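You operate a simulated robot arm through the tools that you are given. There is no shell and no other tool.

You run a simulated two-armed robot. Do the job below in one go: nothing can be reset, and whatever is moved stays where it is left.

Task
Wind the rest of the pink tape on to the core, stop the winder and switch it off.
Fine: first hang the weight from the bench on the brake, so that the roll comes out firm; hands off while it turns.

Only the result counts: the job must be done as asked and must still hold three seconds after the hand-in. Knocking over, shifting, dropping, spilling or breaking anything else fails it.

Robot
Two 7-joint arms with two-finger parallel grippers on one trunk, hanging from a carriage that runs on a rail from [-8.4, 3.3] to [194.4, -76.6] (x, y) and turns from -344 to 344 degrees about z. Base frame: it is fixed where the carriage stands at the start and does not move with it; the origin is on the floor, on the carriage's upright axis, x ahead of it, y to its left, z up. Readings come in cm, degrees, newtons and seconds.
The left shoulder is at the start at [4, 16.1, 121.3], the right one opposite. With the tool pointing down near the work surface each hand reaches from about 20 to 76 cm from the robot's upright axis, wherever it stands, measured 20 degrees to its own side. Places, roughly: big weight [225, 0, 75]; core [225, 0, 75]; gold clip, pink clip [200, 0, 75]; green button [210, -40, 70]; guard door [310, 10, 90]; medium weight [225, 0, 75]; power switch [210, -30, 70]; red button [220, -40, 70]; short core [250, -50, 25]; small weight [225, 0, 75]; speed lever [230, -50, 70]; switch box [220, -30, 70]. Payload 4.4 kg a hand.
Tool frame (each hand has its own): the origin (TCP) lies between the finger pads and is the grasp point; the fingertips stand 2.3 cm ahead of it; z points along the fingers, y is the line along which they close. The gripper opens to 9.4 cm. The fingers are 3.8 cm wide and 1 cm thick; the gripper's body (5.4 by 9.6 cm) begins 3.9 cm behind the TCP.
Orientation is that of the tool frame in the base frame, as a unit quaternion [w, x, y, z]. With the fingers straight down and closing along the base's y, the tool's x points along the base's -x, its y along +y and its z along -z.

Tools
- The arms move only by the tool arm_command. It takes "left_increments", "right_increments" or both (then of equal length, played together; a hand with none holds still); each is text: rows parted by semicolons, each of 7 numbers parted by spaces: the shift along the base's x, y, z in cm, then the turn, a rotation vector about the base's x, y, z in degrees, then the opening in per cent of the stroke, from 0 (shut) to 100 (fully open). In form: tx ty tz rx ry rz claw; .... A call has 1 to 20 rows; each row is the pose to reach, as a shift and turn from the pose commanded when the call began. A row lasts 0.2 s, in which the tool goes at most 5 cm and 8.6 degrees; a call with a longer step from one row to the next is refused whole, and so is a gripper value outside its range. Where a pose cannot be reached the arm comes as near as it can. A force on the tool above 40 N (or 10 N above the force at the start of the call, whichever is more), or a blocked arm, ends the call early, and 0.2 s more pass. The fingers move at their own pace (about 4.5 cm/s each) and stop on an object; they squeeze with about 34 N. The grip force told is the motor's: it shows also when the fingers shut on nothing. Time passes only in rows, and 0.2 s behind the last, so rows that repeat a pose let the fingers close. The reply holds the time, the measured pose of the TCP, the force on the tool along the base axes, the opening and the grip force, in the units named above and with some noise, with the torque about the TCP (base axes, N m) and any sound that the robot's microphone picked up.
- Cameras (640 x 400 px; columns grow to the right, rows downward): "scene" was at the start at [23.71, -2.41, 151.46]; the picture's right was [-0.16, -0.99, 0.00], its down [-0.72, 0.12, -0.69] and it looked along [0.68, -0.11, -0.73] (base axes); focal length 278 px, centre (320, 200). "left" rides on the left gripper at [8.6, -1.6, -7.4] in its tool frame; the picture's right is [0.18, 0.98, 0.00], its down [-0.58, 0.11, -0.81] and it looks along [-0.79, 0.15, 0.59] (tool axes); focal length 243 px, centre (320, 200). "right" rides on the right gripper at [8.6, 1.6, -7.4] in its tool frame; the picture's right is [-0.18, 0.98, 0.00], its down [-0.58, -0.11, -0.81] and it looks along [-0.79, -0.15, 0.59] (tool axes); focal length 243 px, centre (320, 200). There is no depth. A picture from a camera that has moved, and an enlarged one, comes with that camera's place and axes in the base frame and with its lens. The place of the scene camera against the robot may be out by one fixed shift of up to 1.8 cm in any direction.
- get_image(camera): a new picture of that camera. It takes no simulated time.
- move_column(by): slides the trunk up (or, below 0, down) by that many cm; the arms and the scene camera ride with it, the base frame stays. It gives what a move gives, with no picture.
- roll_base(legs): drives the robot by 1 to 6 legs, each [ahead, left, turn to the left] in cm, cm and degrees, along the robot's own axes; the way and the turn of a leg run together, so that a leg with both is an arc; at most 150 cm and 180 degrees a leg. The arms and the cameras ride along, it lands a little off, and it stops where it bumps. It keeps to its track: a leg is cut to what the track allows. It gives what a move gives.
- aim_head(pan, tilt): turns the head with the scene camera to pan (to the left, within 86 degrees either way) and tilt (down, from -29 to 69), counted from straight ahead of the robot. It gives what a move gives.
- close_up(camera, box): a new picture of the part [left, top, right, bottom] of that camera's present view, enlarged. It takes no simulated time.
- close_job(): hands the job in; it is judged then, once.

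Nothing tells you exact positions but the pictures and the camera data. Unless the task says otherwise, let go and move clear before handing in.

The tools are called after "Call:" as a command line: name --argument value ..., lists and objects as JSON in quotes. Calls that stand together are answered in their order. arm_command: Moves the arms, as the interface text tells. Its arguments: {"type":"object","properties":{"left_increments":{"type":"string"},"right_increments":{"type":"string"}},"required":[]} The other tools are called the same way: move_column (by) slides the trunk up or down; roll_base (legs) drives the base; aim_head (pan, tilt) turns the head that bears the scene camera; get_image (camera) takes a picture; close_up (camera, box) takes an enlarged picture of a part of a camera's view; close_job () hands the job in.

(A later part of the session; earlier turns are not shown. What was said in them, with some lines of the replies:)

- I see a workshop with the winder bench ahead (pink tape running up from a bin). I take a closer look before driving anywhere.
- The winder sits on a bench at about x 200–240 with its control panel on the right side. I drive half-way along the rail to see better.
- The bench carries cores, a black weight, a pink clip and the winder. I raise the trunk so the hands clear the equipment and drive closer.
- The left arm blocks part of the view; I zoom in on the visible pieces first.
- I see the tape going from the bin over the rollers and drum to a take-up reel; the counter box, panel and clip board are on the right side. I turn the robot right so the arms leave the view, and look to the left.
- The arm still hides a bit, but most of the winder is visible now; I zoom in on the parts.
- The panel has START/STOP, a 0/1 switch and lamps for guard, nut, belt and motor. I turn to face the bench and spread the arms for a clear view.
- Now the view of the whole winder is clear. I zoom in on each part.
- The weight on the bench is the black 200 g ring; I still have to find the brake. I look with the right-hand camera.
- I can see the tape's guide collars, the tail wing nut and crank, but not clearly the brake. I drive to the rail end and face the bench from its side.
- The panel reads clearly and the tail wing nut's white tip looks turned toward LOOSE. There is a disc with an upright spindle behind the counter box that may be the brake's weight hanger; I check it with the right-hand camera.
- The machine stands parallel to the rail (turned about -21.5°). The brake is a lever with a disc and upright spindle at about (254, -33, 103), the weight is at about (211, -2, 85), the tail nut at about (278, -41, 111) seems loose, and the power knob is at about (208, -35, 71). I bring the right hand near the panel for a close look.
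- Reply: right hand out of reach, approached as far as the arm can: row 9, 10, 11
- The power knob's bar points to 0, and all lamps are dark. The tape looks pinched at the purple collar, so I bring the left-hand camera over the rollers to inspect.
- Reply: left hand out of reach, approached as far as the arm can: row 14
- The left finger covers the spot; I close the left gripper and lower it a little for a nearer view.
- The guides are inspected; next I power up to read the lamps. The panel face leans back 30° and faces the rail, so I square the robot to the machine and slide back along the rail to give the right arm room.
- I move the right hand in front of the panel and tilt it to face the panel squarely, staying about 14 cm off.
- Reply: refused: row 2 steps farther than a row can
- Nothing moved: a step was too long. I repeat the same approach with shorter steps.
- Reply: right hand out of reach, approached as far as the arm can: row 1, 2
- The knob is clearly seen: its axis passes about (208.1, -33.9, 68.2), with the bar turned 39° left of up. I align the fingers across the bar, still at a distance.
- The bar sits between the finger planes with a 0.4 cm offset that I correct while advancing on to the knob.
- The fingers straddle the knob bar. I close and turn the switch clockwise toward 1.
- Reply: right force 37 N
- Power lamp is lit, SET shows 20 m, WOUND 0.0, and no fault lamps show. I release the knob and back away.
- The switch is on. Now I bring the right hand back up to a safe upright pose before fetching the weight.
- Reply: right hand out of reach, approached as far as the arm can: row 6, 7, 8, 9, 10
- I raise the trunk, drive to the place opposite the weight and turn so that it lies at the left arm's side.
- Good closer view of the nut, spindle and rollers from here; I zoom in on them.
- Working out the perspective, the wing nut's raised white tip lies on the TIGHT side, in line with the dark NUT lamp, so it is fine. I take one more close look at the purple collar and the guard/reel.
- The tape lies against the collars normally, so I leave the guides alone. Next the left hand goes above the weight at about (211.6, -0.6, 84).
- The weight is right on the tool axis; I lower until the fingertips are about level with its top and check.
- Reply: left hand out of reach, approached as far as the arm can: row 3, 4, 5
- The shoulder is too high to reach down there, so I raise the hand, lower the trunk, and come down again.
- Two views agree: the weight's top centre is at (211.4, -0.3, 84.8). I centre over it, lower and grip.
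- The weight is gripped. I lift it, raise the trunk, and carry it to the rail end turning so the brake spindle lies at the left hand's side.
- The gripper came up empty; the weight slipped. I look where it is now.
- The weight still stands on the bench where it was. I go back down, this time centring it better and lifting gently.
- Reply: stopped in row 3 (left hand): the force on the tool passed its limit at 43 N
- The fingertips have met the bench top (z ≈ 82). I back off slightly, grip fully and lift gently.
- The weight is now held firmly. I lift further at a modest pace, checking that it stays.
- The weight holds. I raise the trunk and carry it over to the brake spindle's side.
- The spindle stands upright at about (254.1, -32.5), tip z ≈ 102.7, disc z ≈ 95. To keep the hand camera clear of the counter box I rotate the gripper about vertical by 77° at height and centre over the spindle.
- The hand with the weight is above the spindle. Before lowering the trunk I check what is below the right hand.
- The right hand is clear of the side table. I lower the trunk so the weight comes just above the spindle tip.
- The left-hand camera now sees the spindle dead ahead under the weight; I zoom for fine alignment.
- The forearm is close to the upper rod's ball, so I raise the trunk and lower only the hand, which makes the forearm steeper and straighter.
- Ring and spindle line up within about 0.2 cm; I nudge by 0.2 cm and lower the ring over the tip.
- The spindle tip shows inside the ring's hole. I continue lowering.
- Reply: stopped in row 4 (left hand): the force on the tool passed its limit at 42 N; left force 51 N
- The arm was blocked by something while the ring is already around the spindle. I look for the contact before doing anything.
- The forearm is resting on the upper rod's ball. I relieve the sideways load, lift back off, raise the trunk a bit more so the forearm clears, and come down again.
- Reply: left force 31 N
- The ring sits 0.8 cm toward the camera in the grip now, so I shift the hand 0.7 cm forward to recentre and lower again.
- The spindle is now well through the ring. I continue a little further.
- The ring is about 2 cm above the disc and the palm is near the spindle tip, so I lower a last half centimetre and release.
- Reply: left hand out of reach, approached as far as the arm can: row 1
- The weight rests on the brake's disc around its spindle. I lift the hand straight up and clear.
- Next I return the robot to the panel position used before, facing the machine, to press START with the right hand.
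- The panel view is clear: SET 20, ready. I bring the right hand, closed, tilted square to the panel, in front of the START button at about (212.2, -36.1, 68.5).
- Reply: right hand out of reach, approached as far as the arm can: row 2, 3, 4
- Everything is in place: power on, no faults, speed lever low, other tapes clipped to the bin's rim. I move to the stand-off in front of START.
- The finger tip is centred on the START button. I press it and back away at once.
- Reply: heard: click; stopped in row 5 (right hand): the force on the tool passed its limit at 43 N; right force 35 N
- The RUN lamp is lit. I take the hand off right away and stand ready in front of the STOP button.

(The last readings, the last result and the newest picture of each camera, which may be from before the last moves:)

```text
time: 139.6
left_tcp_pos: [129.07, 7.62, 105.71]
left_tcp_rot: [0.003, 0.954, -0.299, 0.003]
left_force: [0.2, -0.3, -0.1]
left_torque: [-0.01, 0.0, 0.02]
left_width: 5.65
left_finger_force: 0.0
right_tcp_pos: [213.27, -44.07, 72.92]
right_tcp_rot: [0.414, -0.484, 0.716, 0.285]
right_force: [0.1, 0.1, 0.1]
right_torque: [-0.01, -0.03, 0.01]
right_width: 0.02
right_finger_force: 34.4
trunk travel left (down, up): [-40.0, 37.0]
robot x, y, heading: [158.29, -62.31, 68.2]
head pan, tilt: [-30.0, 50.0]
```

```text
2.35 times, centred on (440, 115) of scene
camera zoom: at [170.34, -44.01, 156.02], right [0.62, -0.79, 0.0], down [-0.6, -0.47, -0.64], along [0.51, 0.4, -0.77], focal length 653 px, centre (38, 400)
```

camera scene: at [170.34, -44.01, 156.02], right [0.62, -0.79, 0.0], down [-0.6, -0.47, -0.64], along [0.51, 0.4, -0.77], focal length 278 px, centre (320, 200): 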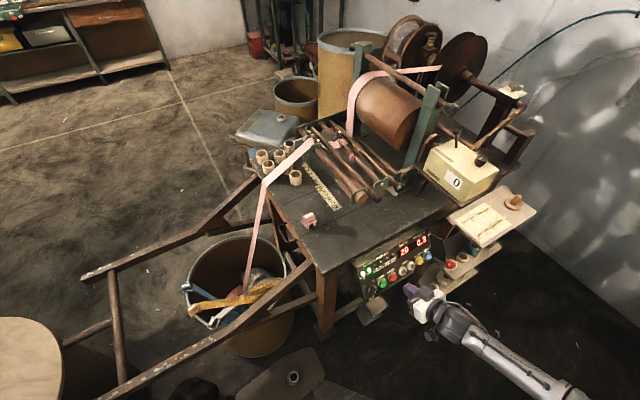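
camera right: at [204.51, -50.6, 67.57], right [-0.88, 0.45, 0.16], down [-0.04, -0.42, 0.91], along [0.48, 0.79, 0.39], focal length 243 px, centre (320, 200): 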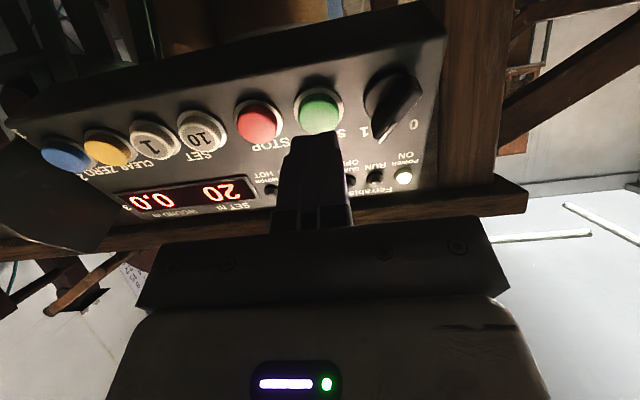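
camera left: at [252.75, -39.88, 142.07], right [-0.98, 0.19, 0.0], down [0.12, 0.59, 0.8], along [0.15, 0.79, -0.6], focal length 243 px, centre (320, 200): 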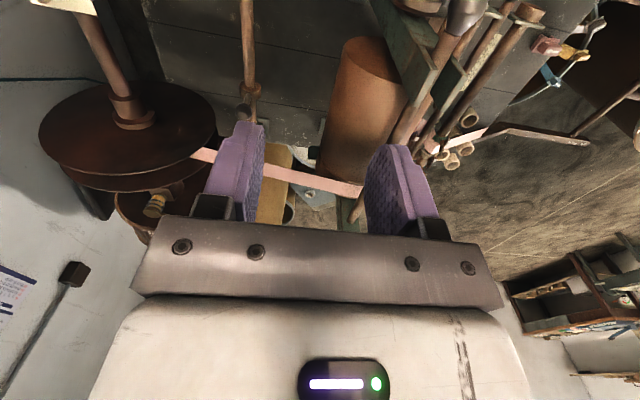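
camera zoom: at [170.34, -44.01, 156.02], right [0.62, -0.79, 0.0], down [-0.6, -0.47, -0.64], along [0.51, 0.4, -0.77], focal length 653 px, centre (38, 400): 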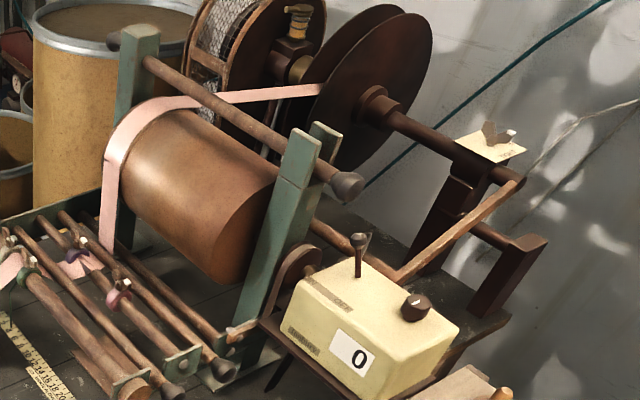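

It is winding (0.3 m so far, no fault lamps). I wait with the hands still and keep watching.

Call:
arm_command --right_increments "0 0 0 0 0 0 0; 0 0 0 0 0 0 0; 0 0 0 0 0 0 0; 0 0 0 0 0 0 0; 0 0 0 0 0 0 0; 0 0 0 0 0 0 0; 0 0 0 0 0 0 0; 0 0 0 0 0 0 0; 0 0 0 0 0 0 0; 0 0 0 0 0 0 0; 0 0 0 0 0 0 0; 0 0 0 0 0 0 0; 0 0 0 0 0 0 0; 0 0 0 0 0 0 0; 0 0 0 0 0 0 0; 0 0 0 0 0 0 0; 0 0 0 0 0 0 0; 0 0 0 0 0 0 0; 0 0 0 0 0 0 0; 0 0 0 0 0 0 0"

Call:
get_image --camera "scene"

Call:
close_up --camera "scene" --box '[340, 210, 500, 310]'

Call:
close_up --camera "scene" --box '[340, 30, 540, 200]'

```text
time: 143.8
left_tcp_pos: [129.03, 7.52, 105.59]
left_tcp_rot: [0.004, 0.954, -0.299, 0.004]
left_force: [-0.2, -0.6, -0.5]
left_torque: [0.01, 0.0, 0.0]
left_width: 5.65
left_finger_force: 0.1
right_tcp_pos: [213.22, -44.23, 72.87]
right_tcp_rot: [0.413, -0.485, 0.717, 0.284]
right_force: [-0.8, 0.2, 0.2]
right_torque: [0.0, -0.02, 0.0]
right_width: 0.0
right_finger_force: 33.2
trunk travel left (down, up): [-40.0, 37.0]
robot x, y, heading: [158.14, -62.37, 68.2]
head pan, tilt: [-30.0, 50.0]
```

```text
taken
camera scene: at [170.34, -44.02, 156.02], right [0.62, -0.79, 0.0], down [-0.6, -0.47, -0.64], along [0.51, 0.4, -0.77], focal length 278 px, centre (320, 200)
```

scene: 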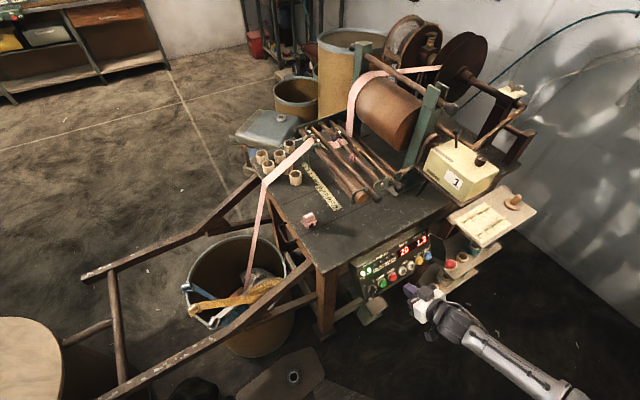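

```text
4.00 times, centred on (420, 260) of scene
camera zoom: at [170.34, -44.02, 156.02], right [0.62, -0.79, 0.0], down [-0.6, -0.47, -0.64], along [0.51, 0.4, -0.77], focal length 1111 px, centre (-80, -40)
```

zoom: 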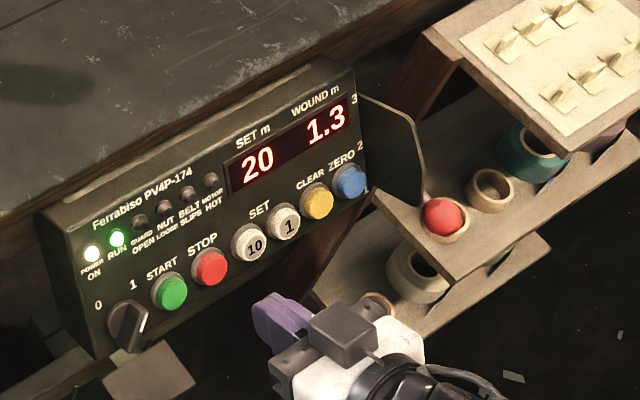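

```text
2.35 times, centred on (440, 115) of scene
camera zoom: at [170.34, -44.02, 156.02], right [0.62, -0.79, 0.0], down [-0.6, -0.47, -0.64], along [0.51, 0.4, -0.77], focal length 653 px, centre (38, 400)
```

zoom: 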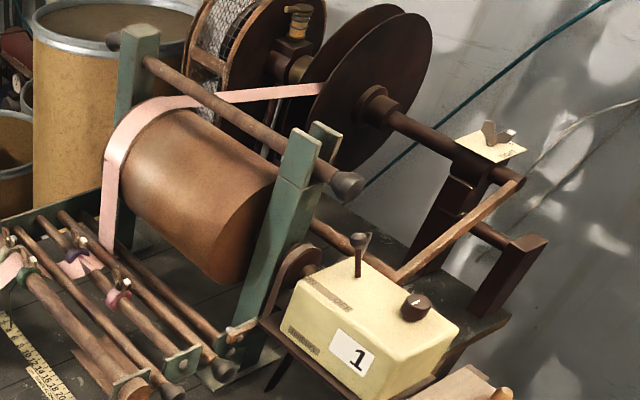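

Winding goes on at about 0.24 m/s without faults. I keep waiting and checking.

Call:
arm_command --right_increments "0 0 0 0 0 0 0; 0 0 0 0 0 0 0; 0 0 0 0 0 0 0; 0 0 0 0 0 0 0; 0 0 0 0 0 0 0; 0 0 0 0 0 0 0; 0 0 0 0 0 0 0; 0 0 0 0 0 0 0; 0 0 0 0 0 0 0; 0 0 0 0 0 0 0; 0 0 0 0 0 0 0; 0 0 0 0 0 0 0; 0 0 0 0 0 0 0; 0 0 0 0 0 0 0; 0 0 0 0 0 0 0; 0 0 0 0 0 0 0; 0 0 0 0 0 0 0; 0 0 0 0 0 0 0; 0 0 0 0 0 0 0; 0 0 0 0 0 0 0"

Call:
arm_command --right_increments "0 0 0 0 0 0 0; 0 0 0 0 0 0 0; 0 0 0 0 0 0 0; 0 0 0 0 0 0 0; 0 0 0 0 0 0 0; 0 0 0 0 0 0 0; 0 0 0 0 0 0 0; 0 0 0 0 0 0 0; 0 0 0 0 0 0 0; 0 0 0 0 0 0 0; 0 0 0 0 0 0 0; 0 0 0 0 0 0 0; 0 0 0 0 0 0 0; 0 0 0 0 0 0 0; 0 0 0 0 0 0 0; 0 0 0 0 0 0 0; 0 0 0 0 0 0 0; 0 0 0 0 0 0 0; 0 0 0 0 0 0 0; 0 0 0 0 0 0 0"

Call:
get_image --camera "scene"

Call:
close_up --camera "scene" --box '[340, 210, 500, 310]'

Call:
close_up --camera "scene" --box '[170, 240, 310, 370]'

```text
time: 147.9
left_tcp_pos: [129.03, 7.54, 105.59]
left_tcp_rot: [0.003, 0.954, -0.3, 0.004]
left_force: [0.9, 0.4, 0.3]
left_torque: [-0.01, 0.0, 0.03]
left_width: 5.63
left_finger_force: 0.0
right_tcp_pos: [213.14, -44.14, 72.77]
right_tcp_rot: [0.413, -0.485, 0.717, 0.284]
right_force: [0.3, 0.3, -0.2]
right_torque: [0.01, -0.02, -0.01]
right_width: 0.0
right_finger_force: 34.2
trunk travel left (down, up): [-40.0, 37.0]
robot x, y, heading: [158.1, -62.57, 68.0]
head pan, tilt: [-30.0, 50.0]
```

```text
time: 152.2
left_tcp_pos: [129.09, 7.59, 105.76]
left_tcp_rot: [0.003, 0.954, -0.301, 0.005]
left_force: [0.4, 0.2, -0.2]
left_torque: [0.02, -0.01, 0.02]
left_width: 5.64
left_finger_force: 0.0
right_tcp_pos: [213.15, -44.14, 72.81]
right_tcp_rot: [0.413, -0.484, 0.717, 0.284]
right_force: [-1.1, 0.2, 0.3]
right_torque: [0.02, 0.0, -0.01]
right_width: 0.0
right_finger_force: 34.3
trunk travel left (down, up): [-40.0, 37.0]
robot x, y, heading: [158.57, -62.71, 68.2]
head pan, tilt: [-30.0, 50.0]
```

```text
taken
camera scene: at [170.34, -44.02, 156.02], right [0.62, -0.79, 0.0], down [-0.6, -0.47, -0.64], along [0.51, 0.4, -0.77], focal length 278 px, centre (320, 200)
```

scene: 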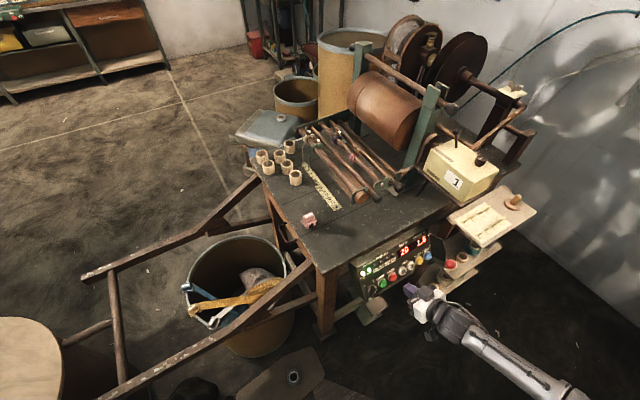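

```text
4.00 times, centred on (420, 260) of scene
camera zoom: at [170.34, -44.02, 156.02], right [0.62, -0.79, 0.0], down [-0.6, -0.47, -0.64], along [0.51, 0.4, -0.77], focal length 1111 px, centre (-80, -40)
```

zoom: 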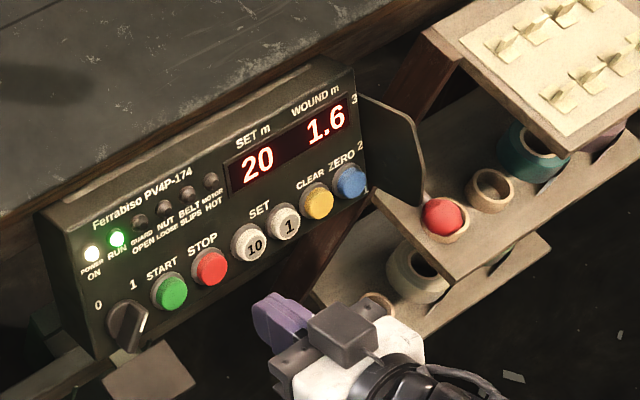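

```text
3.08 times, centred on (240, 305) of scene
camera zoom: at [170.34, -44.02, 156.02], right [0.62, -0.79, 0.0], down [-0.6, -0.47, -0.64], along [0.51, 0.4, -0.77], focal length 854 px, centre (566, -123)
```

zoom: 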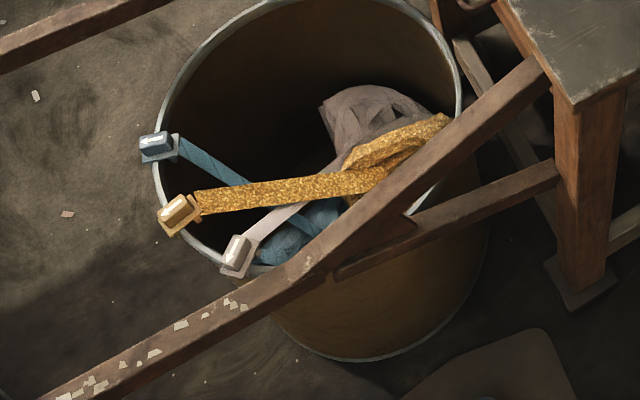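

All the pink tape is wound on (1.6 m) and the bin shows none left. I press STOP now.

Call:
arm_command --right_increments "0.9 2 -1.4 0 0 0 0; 1.5 3.4 -2.3 0 0 0 0; 1.9 4.2 -2.9 0 0 0 0; 2.1 4.7 -3.25 0 0 0 0; 2.2 5 -3.45 0 0 0 0; 2.25 5.15 -3.55 0 0 0 0; 1.5 3.4 -2.3 0 0 0 0; 0 0 0 0 0 0 0"

Call:
close_up --camera "scene" --box '[340, 210, 500, 310]'

Call:
close_up --camera "scene" --box '[340, 30, 540, 200]'

```text
time: 153.9
left_tcp_pos: [129.0, 7.37, 105.53]
left_tcp_rot: [0.003, 0.954, -0.3, 0.003]
left_force: [0.2, 0.2, -0.3]
left_torque: [0.01, 0.02, -0.01]
left_width: 5.63
left_finger_force: 0.0
right_tcp_pos: [213.23, -44.4, 72.47]
right_tcp_rot: [0.412, -0.486, 0.717, 0.283]
right_force: [-0.2, -0.6, -0.5]
right_torque: [0.01, -0.02, 0.03]
right_width: 0.0
right_finger_force: 33.9
trunk travel left (down, up): [-40.0, 37.0]
robot x, y, heading: [158.58, -62.3, 68.3]
head pan, tilt: [-30.0, 50.0]
heard: click
```

```text
4.00 times, centred on (420, 260) of scene
camera zoom: at [170.31, -44.12, 155.96], right [0.62, -0.79, 0.0], down [-0.6, -0.47, -0.64], along [0.51, 0.4, -0.77], focal length 1111 px, centre (-80, -40)
```

zoom: 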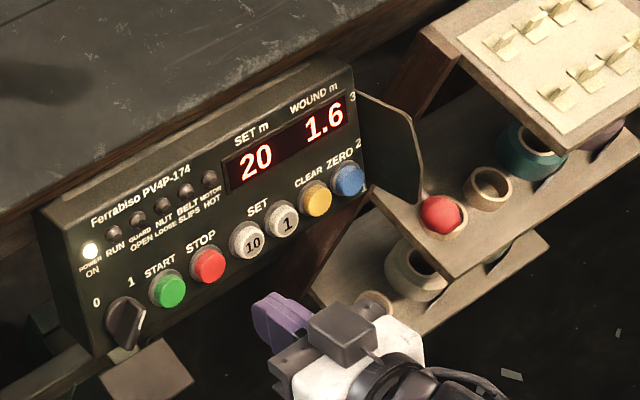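

```text
2.35 times, centred on (440, 115) of scene
camera zoom: at [170.31, -44.12, 155.96], right [0.62, -0.79, 0.0], down [-0.6, -0.47, -0.64], along [0.51, 0.4, -0.77], focal length 653 px, centre (38, 400)
```

zoom: 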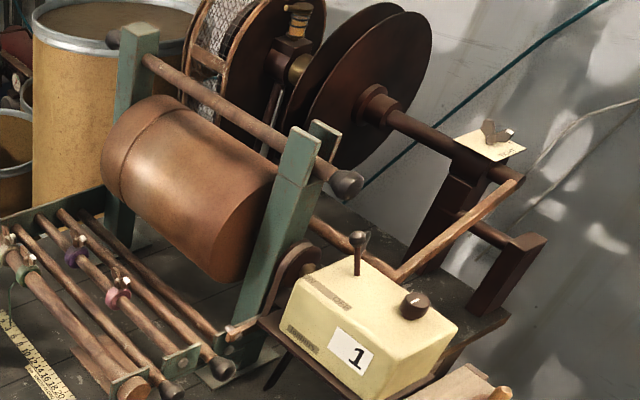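

The winder has stopped. Now I go back to the power knob: out, across, and turned to match the bar.

Call:
arm_command --right_increments "-1 -2.2 1.4 2.6 6.6 -4.1 10; -2.2 -4 2.8 5.2 13.2 -8.2 20; -5 -3.2 3.2 7.8 19.9 -12.2 26; -7.8 -2 3.2 10.4 26.5 -16.3 26; -9.9 -1 3.2 13 33.1 -20.4 26; -9.9 -1 3.2 13 33.1 -20.4 26"

Call:
close_up --camera "right" --box '[240, 0, 400, 120]'

Call:
close_up --camera "scene" --box '[340, 210, 500, 310]'

```text
time: 155.3
left_tcp_pos: [129.07, 7.55, 105.57]
left_tcp_rot: [0.002, 0.954, -0.3, 0.004]
left_force: [-1.0, -0.2, -0.7]
left_torque: [0.0, 0.01, 0.01]
left_width: 5.67
left_finger_force: 0.0
right_tcp_pos: [203.66, -45.5, 76.0]
right_tcp_rot: [0.287, -0.203, 0.841, 0.411]
right_force: [0.2, -1.2, 0.1]
right_torque: [-0.01, -0.03, 0.0]
right_width: 2.42
right_finger_force: 0.0
trunk travel left (down, up): [-40.0, 37.0]
robot x, y, heading: [158.58, -62.42, 68.2]
head pan, tilt: [-30.0, 50.0]
```

```text
3.33 times, centred on (320, 60) of right
camera zoom: at [193.82, -51.35, 74.9], right [-0.43, 0.59, 0.68], down [0.25, -0.65, 0.72], along [0.87, 0.48, 0.14], focal length 809 px, centre (320, 667)
```

zoom: 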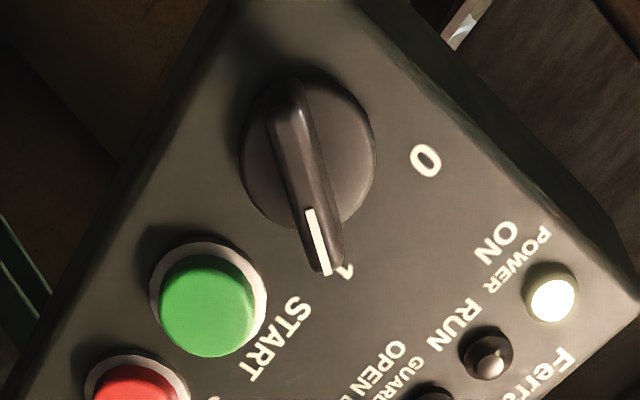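

```text
4.00 times, centred on (420, 260) of scene
camera zoom: at [170.38, -44.04, 156.02], right [0.62, -0.79, 0.0], down [-0.6, -0.47, -0.64], along [0.51, 0.4, -0.77], focal length 1111 px, centre (-80, -40)
```

zoom: 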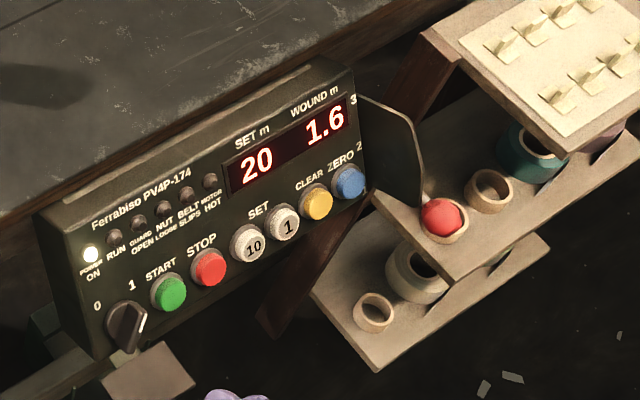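

Call:
arm_command --right_increments "0.1 -0.15 -0.25 0 0 0 26; 1 2.1 -1.7 0 0 0 26; 1.9 4.4 -3.1 0 0 0 26; 2.7 6.7 -4.5 0 0 0 26; 3.56 8.95 -5.88 0 0 0 26; 3.56 8.95 -5.88 0 0 0 26"

Call:
close_up --camera "scene" --box '[340, 225, 480, 320]'

Call:
close_up --camera "right" --box '[200, 0, 440, 160]'

```text
time: 156.8
left_tcp_pos: [129.14, 7.5, 105.68]
left_tcp_rot: [0.003, 0.954, -0.3, 0.004]
left_force: [0.0, -0.5, 0.3]
left_torque: [0.01, 0.01, 0.01]
left_width: 5.62
left_finger_force: 0.2
right_tcp_pos: [206.86, -36.45, 70.25]
right_tcp_rot: [0.287, -0.203, 0.841, 0.41]
right_force: [0.5, 0.0, 0.2]
right_torque: [-0.01, 0.04, -0.02]
right_width: 2.44
right_finger_force: 0.0
trunk travel left (down, up): [-40.0, 37.0]
robot x, y, heading: [158.36, -62.66, 68.4]
head pan, tilt: [-30.0, 50.0]
```

```text
4.21 times, centred on (410, 272) of scene
camera zoom: at [170.33, -44.05, 156.01], right [0.62, -0.79, 0.0], down [-0.6, -0.47, -0.64], along [0.51, 0.4, -0.77], focal length 1169 px, centre (-59, -105)
```

zoom: 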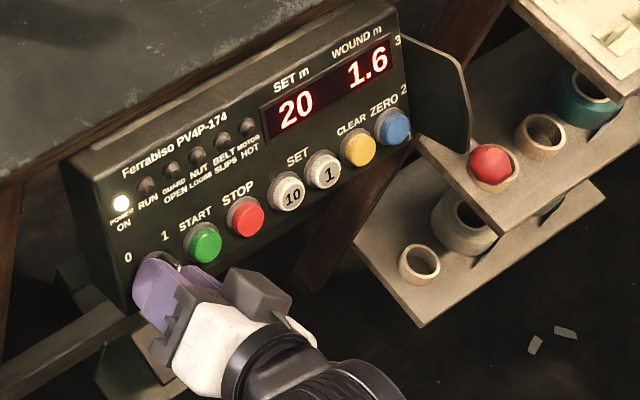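

```text
2.50 times, centred on (320, 80) of right
camera zoom: at [197.25, -42.29, 69.12], right [-0.43, 0.59, 0.68], down [0.25, -0.65, 0.72], along [0.87, 0.48, 0.14], focal length 606 px, centre (320, 500)
```

zoom: 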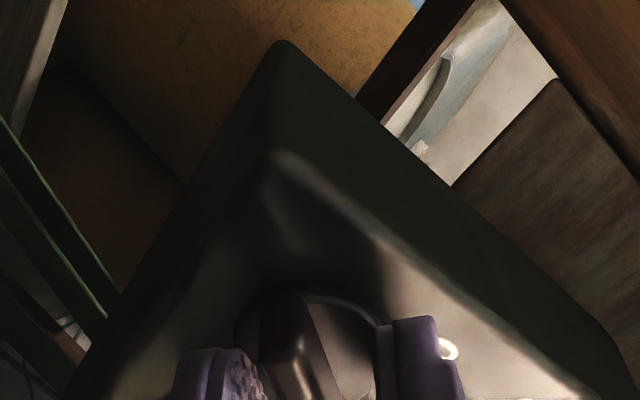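

The bar is between the fingers. I close and turn counter-clockwise to 0.

Call:
arm_command --right_increments "0 0 0 0 0 0 0; 0 0 0 0 0 0 0; 0 0 0 -2.54 -6.46 3.98 0; 0 0 0 -5.09 -12.9 7.97 0; 0 0 0 -7.63 -19.4 11.95 0; 0 0 0 -10.2 -25.8 15.9 0; 0 0 0 -12.7 -32.3 19.9 0; 0 0 0 -15.3 -38.7 23.9 0; 0 0 0 -17.8 -45.2 27.9 0; 0 0 0 -20.4 -51.6 31.9 0; 0 0 0 -22.9 -58.1 35.9 0; 0 0 0 -25.4 -64.6 39.8 0; 0 0 0 -25.4 -64.6 39.8 0"

Call:
close_up --camera "scene" --box '[340, 225, 480, 320]'

```text
time: 159.6
left_tcp_pos: [129.09, 7.39, 105.4]
left_tcp_rot: [0.003, 0.954, -0.3, 0.004]
left_force: [0.1, -0.1, -0.1]
left_torque: [0.0, 0.0, -0.06]
left_width: 5.67
left_finger_force: 0.0
right_tcp_pos: [207.05, -36.52, 70.04]
right_tcp_rot: [-0.483, 0.697, -0.515, -0.129]
right_force: [5.0, -9.8, -3.3]
right_torque: [-0.73, 1.48, -1.66]
right_width: 1.08
right_finger_force: 45.1
trunk travel left (down, up): [-40.0, 37.0]
robot x, y, heading: [158.68, -62.18, 68.0]
head pan, tilt: [-30.0, 50.0]
```

```text
4.21 times, centred on (410, 272) of scene
camera zoom: at [170.37, -44.15, 156.0], right [0.62, -0.79, 0.0], down [-0.6, -0.47, -0.64], along [0.51, 0.39, -0.77], focal length 1169 px, centre (-59, -105)
```

zoom: 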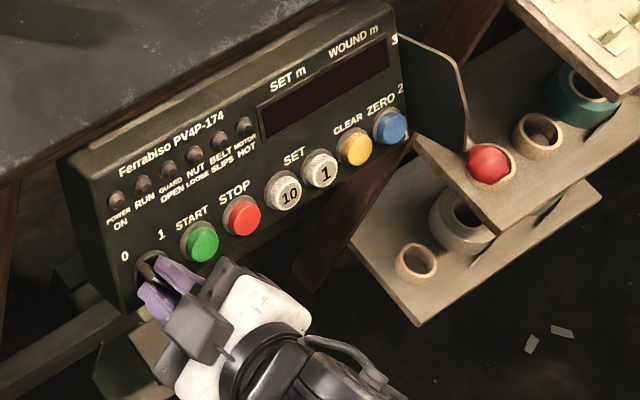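

The power is off. I release the knob and back away.

Call:
arm_command --right_increments "0 0 0 0 0 0 24; 0 0 0 0 0 0 26; 0 0 0 0 0 0 26; -0.9 -2.4 1.5 0 0 0 26; -2.2 -5.6 3.5 0 0 0 26; -3.5 -8.9 5.5 0 0 0 26; -3.5 -8.9 5.5 0 0 0 26"

Call:
get_image --camera "scene"

Call:
close_up --camera "scene" --box '[340, 225, 480, 320]'

Call:
close_up --camera "scene" --box '[380, 20, 540, 140]'

```text
time: 161.2
left_tcp_pos: [129.16, 7.61, 105.64]
left_tcp_rot: [0.001, 0.954, -0.3, 0.002]
left_force: [-0.3, 0.2, -0.5]
left_torque: [-0.01, 0.03, 0.01]
left_width: 5.61
left_finger_force: 0.0
right_tcp_pos: [203.52, -45.05, 75.72]
right_tcp_rot: [-0.484, 0.696, -0.514, -0.13]
right_force: [0.0, 1.4, -0.1]
right_torque: [0.01, -0.05, 0.01]
right_width: 2.45
right_finger_force: 0.1
trunk travel left (down, up): [-40.0, 37.0]
robot x, y, heading: [158.21, -62.33, 68.2]
head pan, tilt: [-30.0, 50.0]
```

```text
taken
camera scene: at [170.35, -43.97, 156.04], right [0.62, -0.79, 0.0], down [-0.6, -0.47, -0.64], along [0.51, 0.4, -0.77], focal length 278 px, centre (320, 200)
```

scene: 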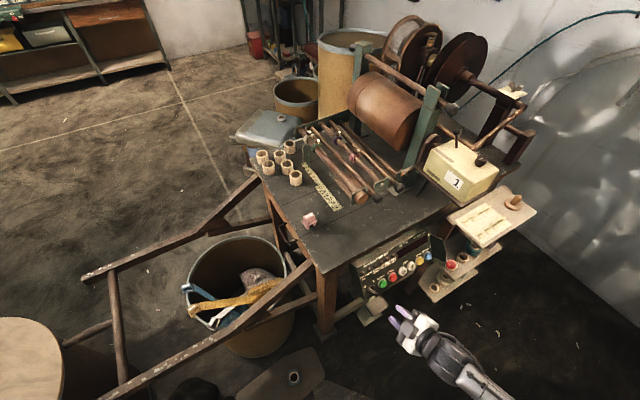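

```text
4.21 times, centred on (410, 272) of scene
camera zoom: at [170.35, -43.97, 156.04], right [0.62, -0.79, 0.0], down [-0.6, -0.47, -0.64], along [0.51, 0.4, -0.77], focal length 1169 px, centre (-59, -105)
```

zoom: 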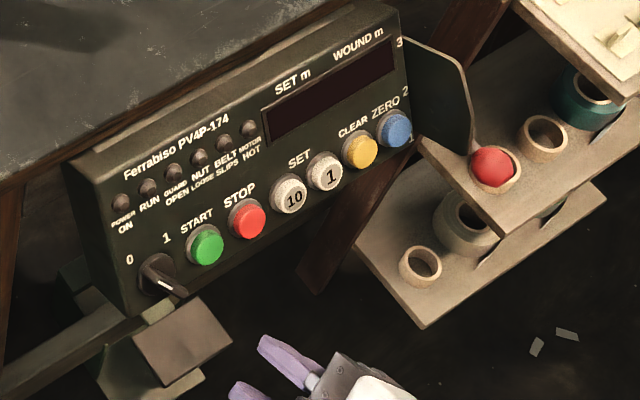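

```text
3.33 times, centred on (460, 80) of scene
camera zoom: at [170.35, -43.97, 156.04], right [0.62, -0.79, 0.0], down [-0.6, -0.47, -0.64], along [0.51, 0.4, -0.77], focal length 926 px, centre (-147, 600)
```

zoom: 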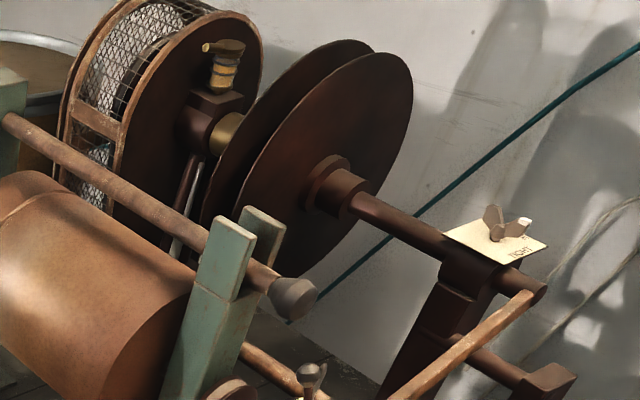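

Off, with the knob at 0 and all lamps dark. I raise the trunk to verify that the weight still hangs on the brake.

Call:
move_column --by 35

Call:
get_image --camera "scene"

Call:
close_up --camera "scene" --box '[380, 90, 500, 190]'

```text
time: 164.6
left_tcp_pos: [129.11, 7.61, 140.74]
left_tcp_rot: [0.002, 0.954, -0.3, 0.004]
left_force: [-0.8, 0.7, 0.1]
left_torque: [0.03, 0.01, -0.02]
left_width: 5.65
left_finger_force: 0.0
right_tcp_pos: [203.31, -45.09, 110.55]
right_tcp_rot: [-0.484, 0.697, -0.514, -0.129]
right_force: [-1.3, 0.1, -0.2]
right_torque: [0.03, 0.04, -0.01]
right_width: 2.45
right_finger_force: 0.0
trunk travel left (down, up): [-75.0, 2.0]
robot x, y, heading: [158.39, -62.63, 68.2]
head pan, tilt: [-30.0, 50.0]
```

```text
taken
camera scene: at [170.34, -44.02, 191.02], right [0.62, -0.79, 0.0], down [-0.6, -0.47, -0.64], along [0.51, 0.4, -0.77], focal length 278 px, centre (320, 200)
```

scene: 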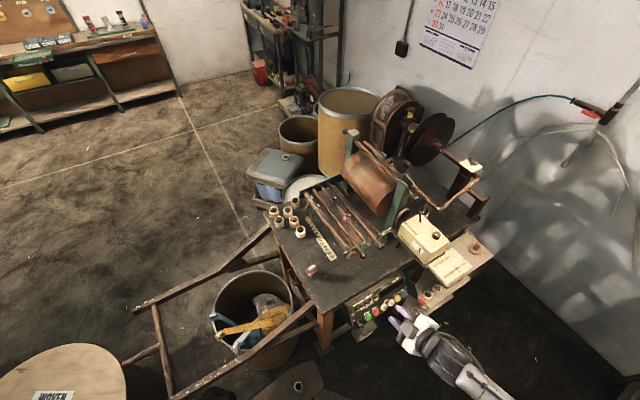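

```text
4.00 times, centred on (440, 140) of scene
camera zoom: at [170.34, -44.02, 191.02], right [0.62, -0.79, 0.0], down [-0.6, -0.47, -0.64], along [0.51, 0.4, -0.77], focal length 1111 px, centre (-160, 440)
```

zoom: 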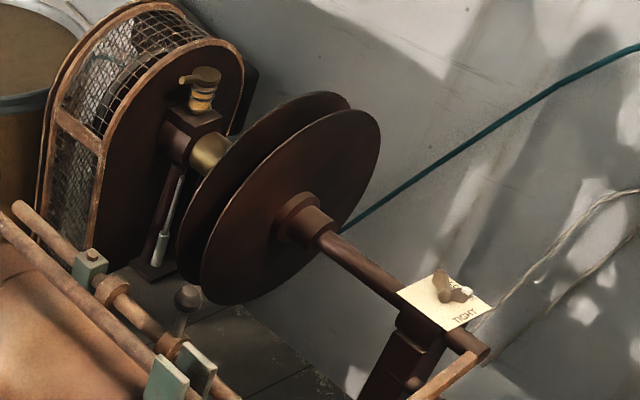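

Call:
roll_base --legs '[[0, -28, 0]]'

Call:
aim_head --pan -20 --tilt 50

Call:
get_image --camera "scene"

Call:
close_up --camera "scene" --box '[340, 60, 500, 240]'

```text
time: 166.5
left_tcp_pos: [154.1, -2.62, 140.69]
left_tcp_rot: [0.002, 0.955, -0.298, 0.004]
left_force: [-0.2, -0.5, 0.3]
left_torque: [-0.01, 0.02, 0.02]
left_width: 5.64
left_finger_force: 0.1
right_tcp_pos: [228.67, -54.88, 110.5]
right_tcp_rot: [-0.483, 0.698, -0.512, -0.13]
right_force: [0.2, 0.5, 0.0]
right_torque: [0.03, 0.03, -0.03]
right_width: 2.47
right_finger_force: 0.0
trunk travel left (down, up): [-75.0, 2.0]
robot x, y, heading: [184.0, -72.74, 68.4]
head pan, tilt: [-30.0, 50.0]
```

```text
time: 167.2
left_tcp_pos: [154.1, -2.7, 140.73]
left_tcp_rot: [0.003, 0.955, -0.298, 0.003]
left_force: [0.1, -0.4, -0.9]
left_torque: [-0.01, 0.02, -0.04]
left_width: 5.64
left_finger_force: 0.0
right_tcp_pos: [228.66, -54.81, 110.62]
right_tcp_rot: [-0.483, 0.698, -0.512, -0.13]
right_force: [0.6, -0.2, 0.0]
right_torque: [0.04, -0.03, -0.01]
right_width: 2.44
right_finger_force: 0.1
trunk travel left (down, up): [-75.0, 2.0]
robot x, y, heading: [183.52, -72.51, 68.4]
head pan, tilt: [-20.0, 50.0]
```

```text
taken
camera scene: at [194.71, -52.99, 191.02], right [0.75, -0.66, 0.0], down [-0.51, -0.57, -0.64], along [0.43, 0.48, -0.77], focal length 278 px, centre (320, 200)
```

scene: 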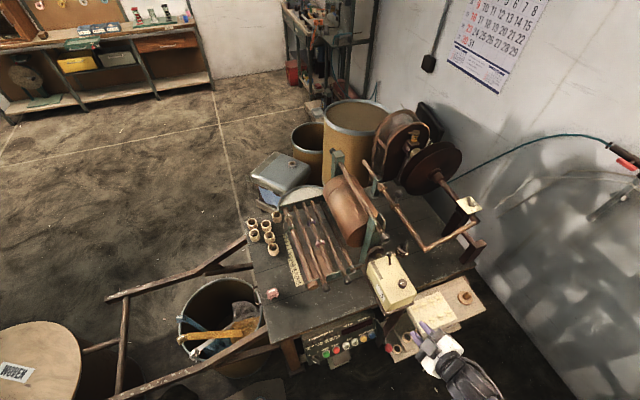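

```text
2.22 times, centred on (420, 150) of scene
camera zoom: at [194.71, -52.99, 191.02], right [0.75, -0.66, 0.0], down [-0.51, -0.57, -0.64], along [0.43, 0.48, -0.77], focal length 617 px, centre (98, 311)
```

zoom: 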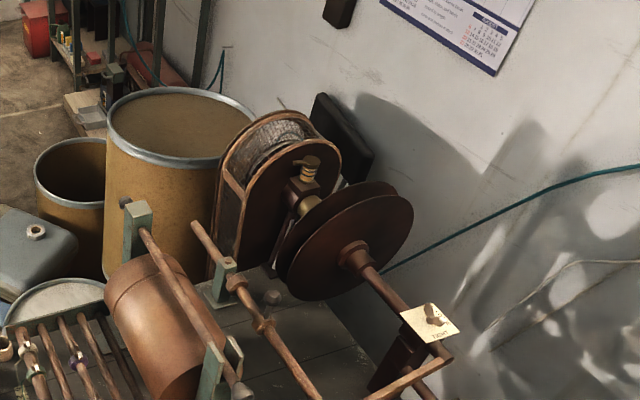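

Call:
close_up --camera "scene" --box '[370, 210, 450, 270]'

Call:
close_up --camera "scene" --box '[290, 310, 410, 370]'

Call:
close_up --camera "scene" --box '[380, 120, 490, 210]'

```text
6.67 times, centred on (410, 240) of scene
camera zoom: at [194.71, -52.99, 191.02], right [0.75, -0.66, 0.0], down [-0.51, -0.57, -0.64], along [0.43, 0.48, -0.77], focal length 1851 px, centre (-280, -67)
```

zoom: 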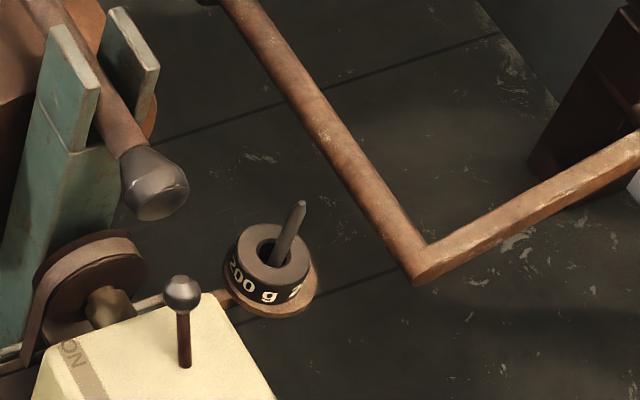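

```text
5.33 times, centred on (350, 340) of scene
camera zoom: at [194.71, -52.99, 191.02], right [0.75, -0.66, 0.0], down [-0.51, -0.57, -0.64], along [0.43, 0.48, -0.77], focal length 1481 px, centre (160, -547)
```

zoom: 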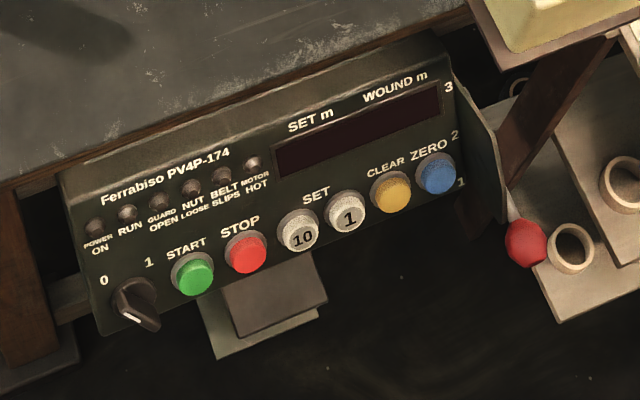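

```text
4.44 times, centred on (435, 165) of scene
camera zoom: at [194.71, -52.99, 191.02], right [0.75, -0.66, 0.0], down [-0.51, -0.57, -0.64], along [0.43, 0.48, -0.77], focal length 1234 px, centre (-191, 356)
```

zoom: 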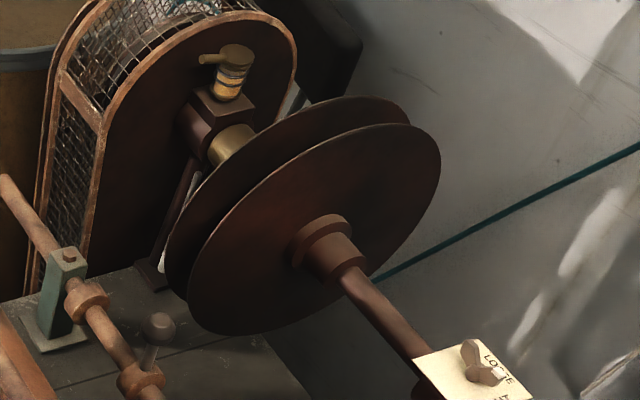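

The weight sits on the brake, the pink tape is fully wound, and the winder is stopped and switched off. Both hands are clear, so I hand the job in.

Call:
close_job

```text
The job is handed in.
```

The pink tape is all wound on to the core, and the winder is stopped and switched off. I have handed the job in; no verdict came back yet.

- **Brake weight:** The 200 g ring from the bench sits on the brake's spindle. I put it there before the winder started, and it was still in place at the end. It slipped out of the gripper on the first lift and stayed standing on the bench; the second lift held.
- **Winding:** The counter read 1.6 m when the last of the tape left the bin. No fault lamps came on, and no hand touched anything while it turned.
- **Stop and power:** I pressed STOP and turned the power knob back to 0; the panel is dark.
- **A bump:** While I lowered the weight, the left forearm pressed against the ball on the upper rod by the drum. I backed off and came down another way. Nothing there looked moved afterwards.

I left everything else as it was, including the guide collars, the tail nut and the speed lever.
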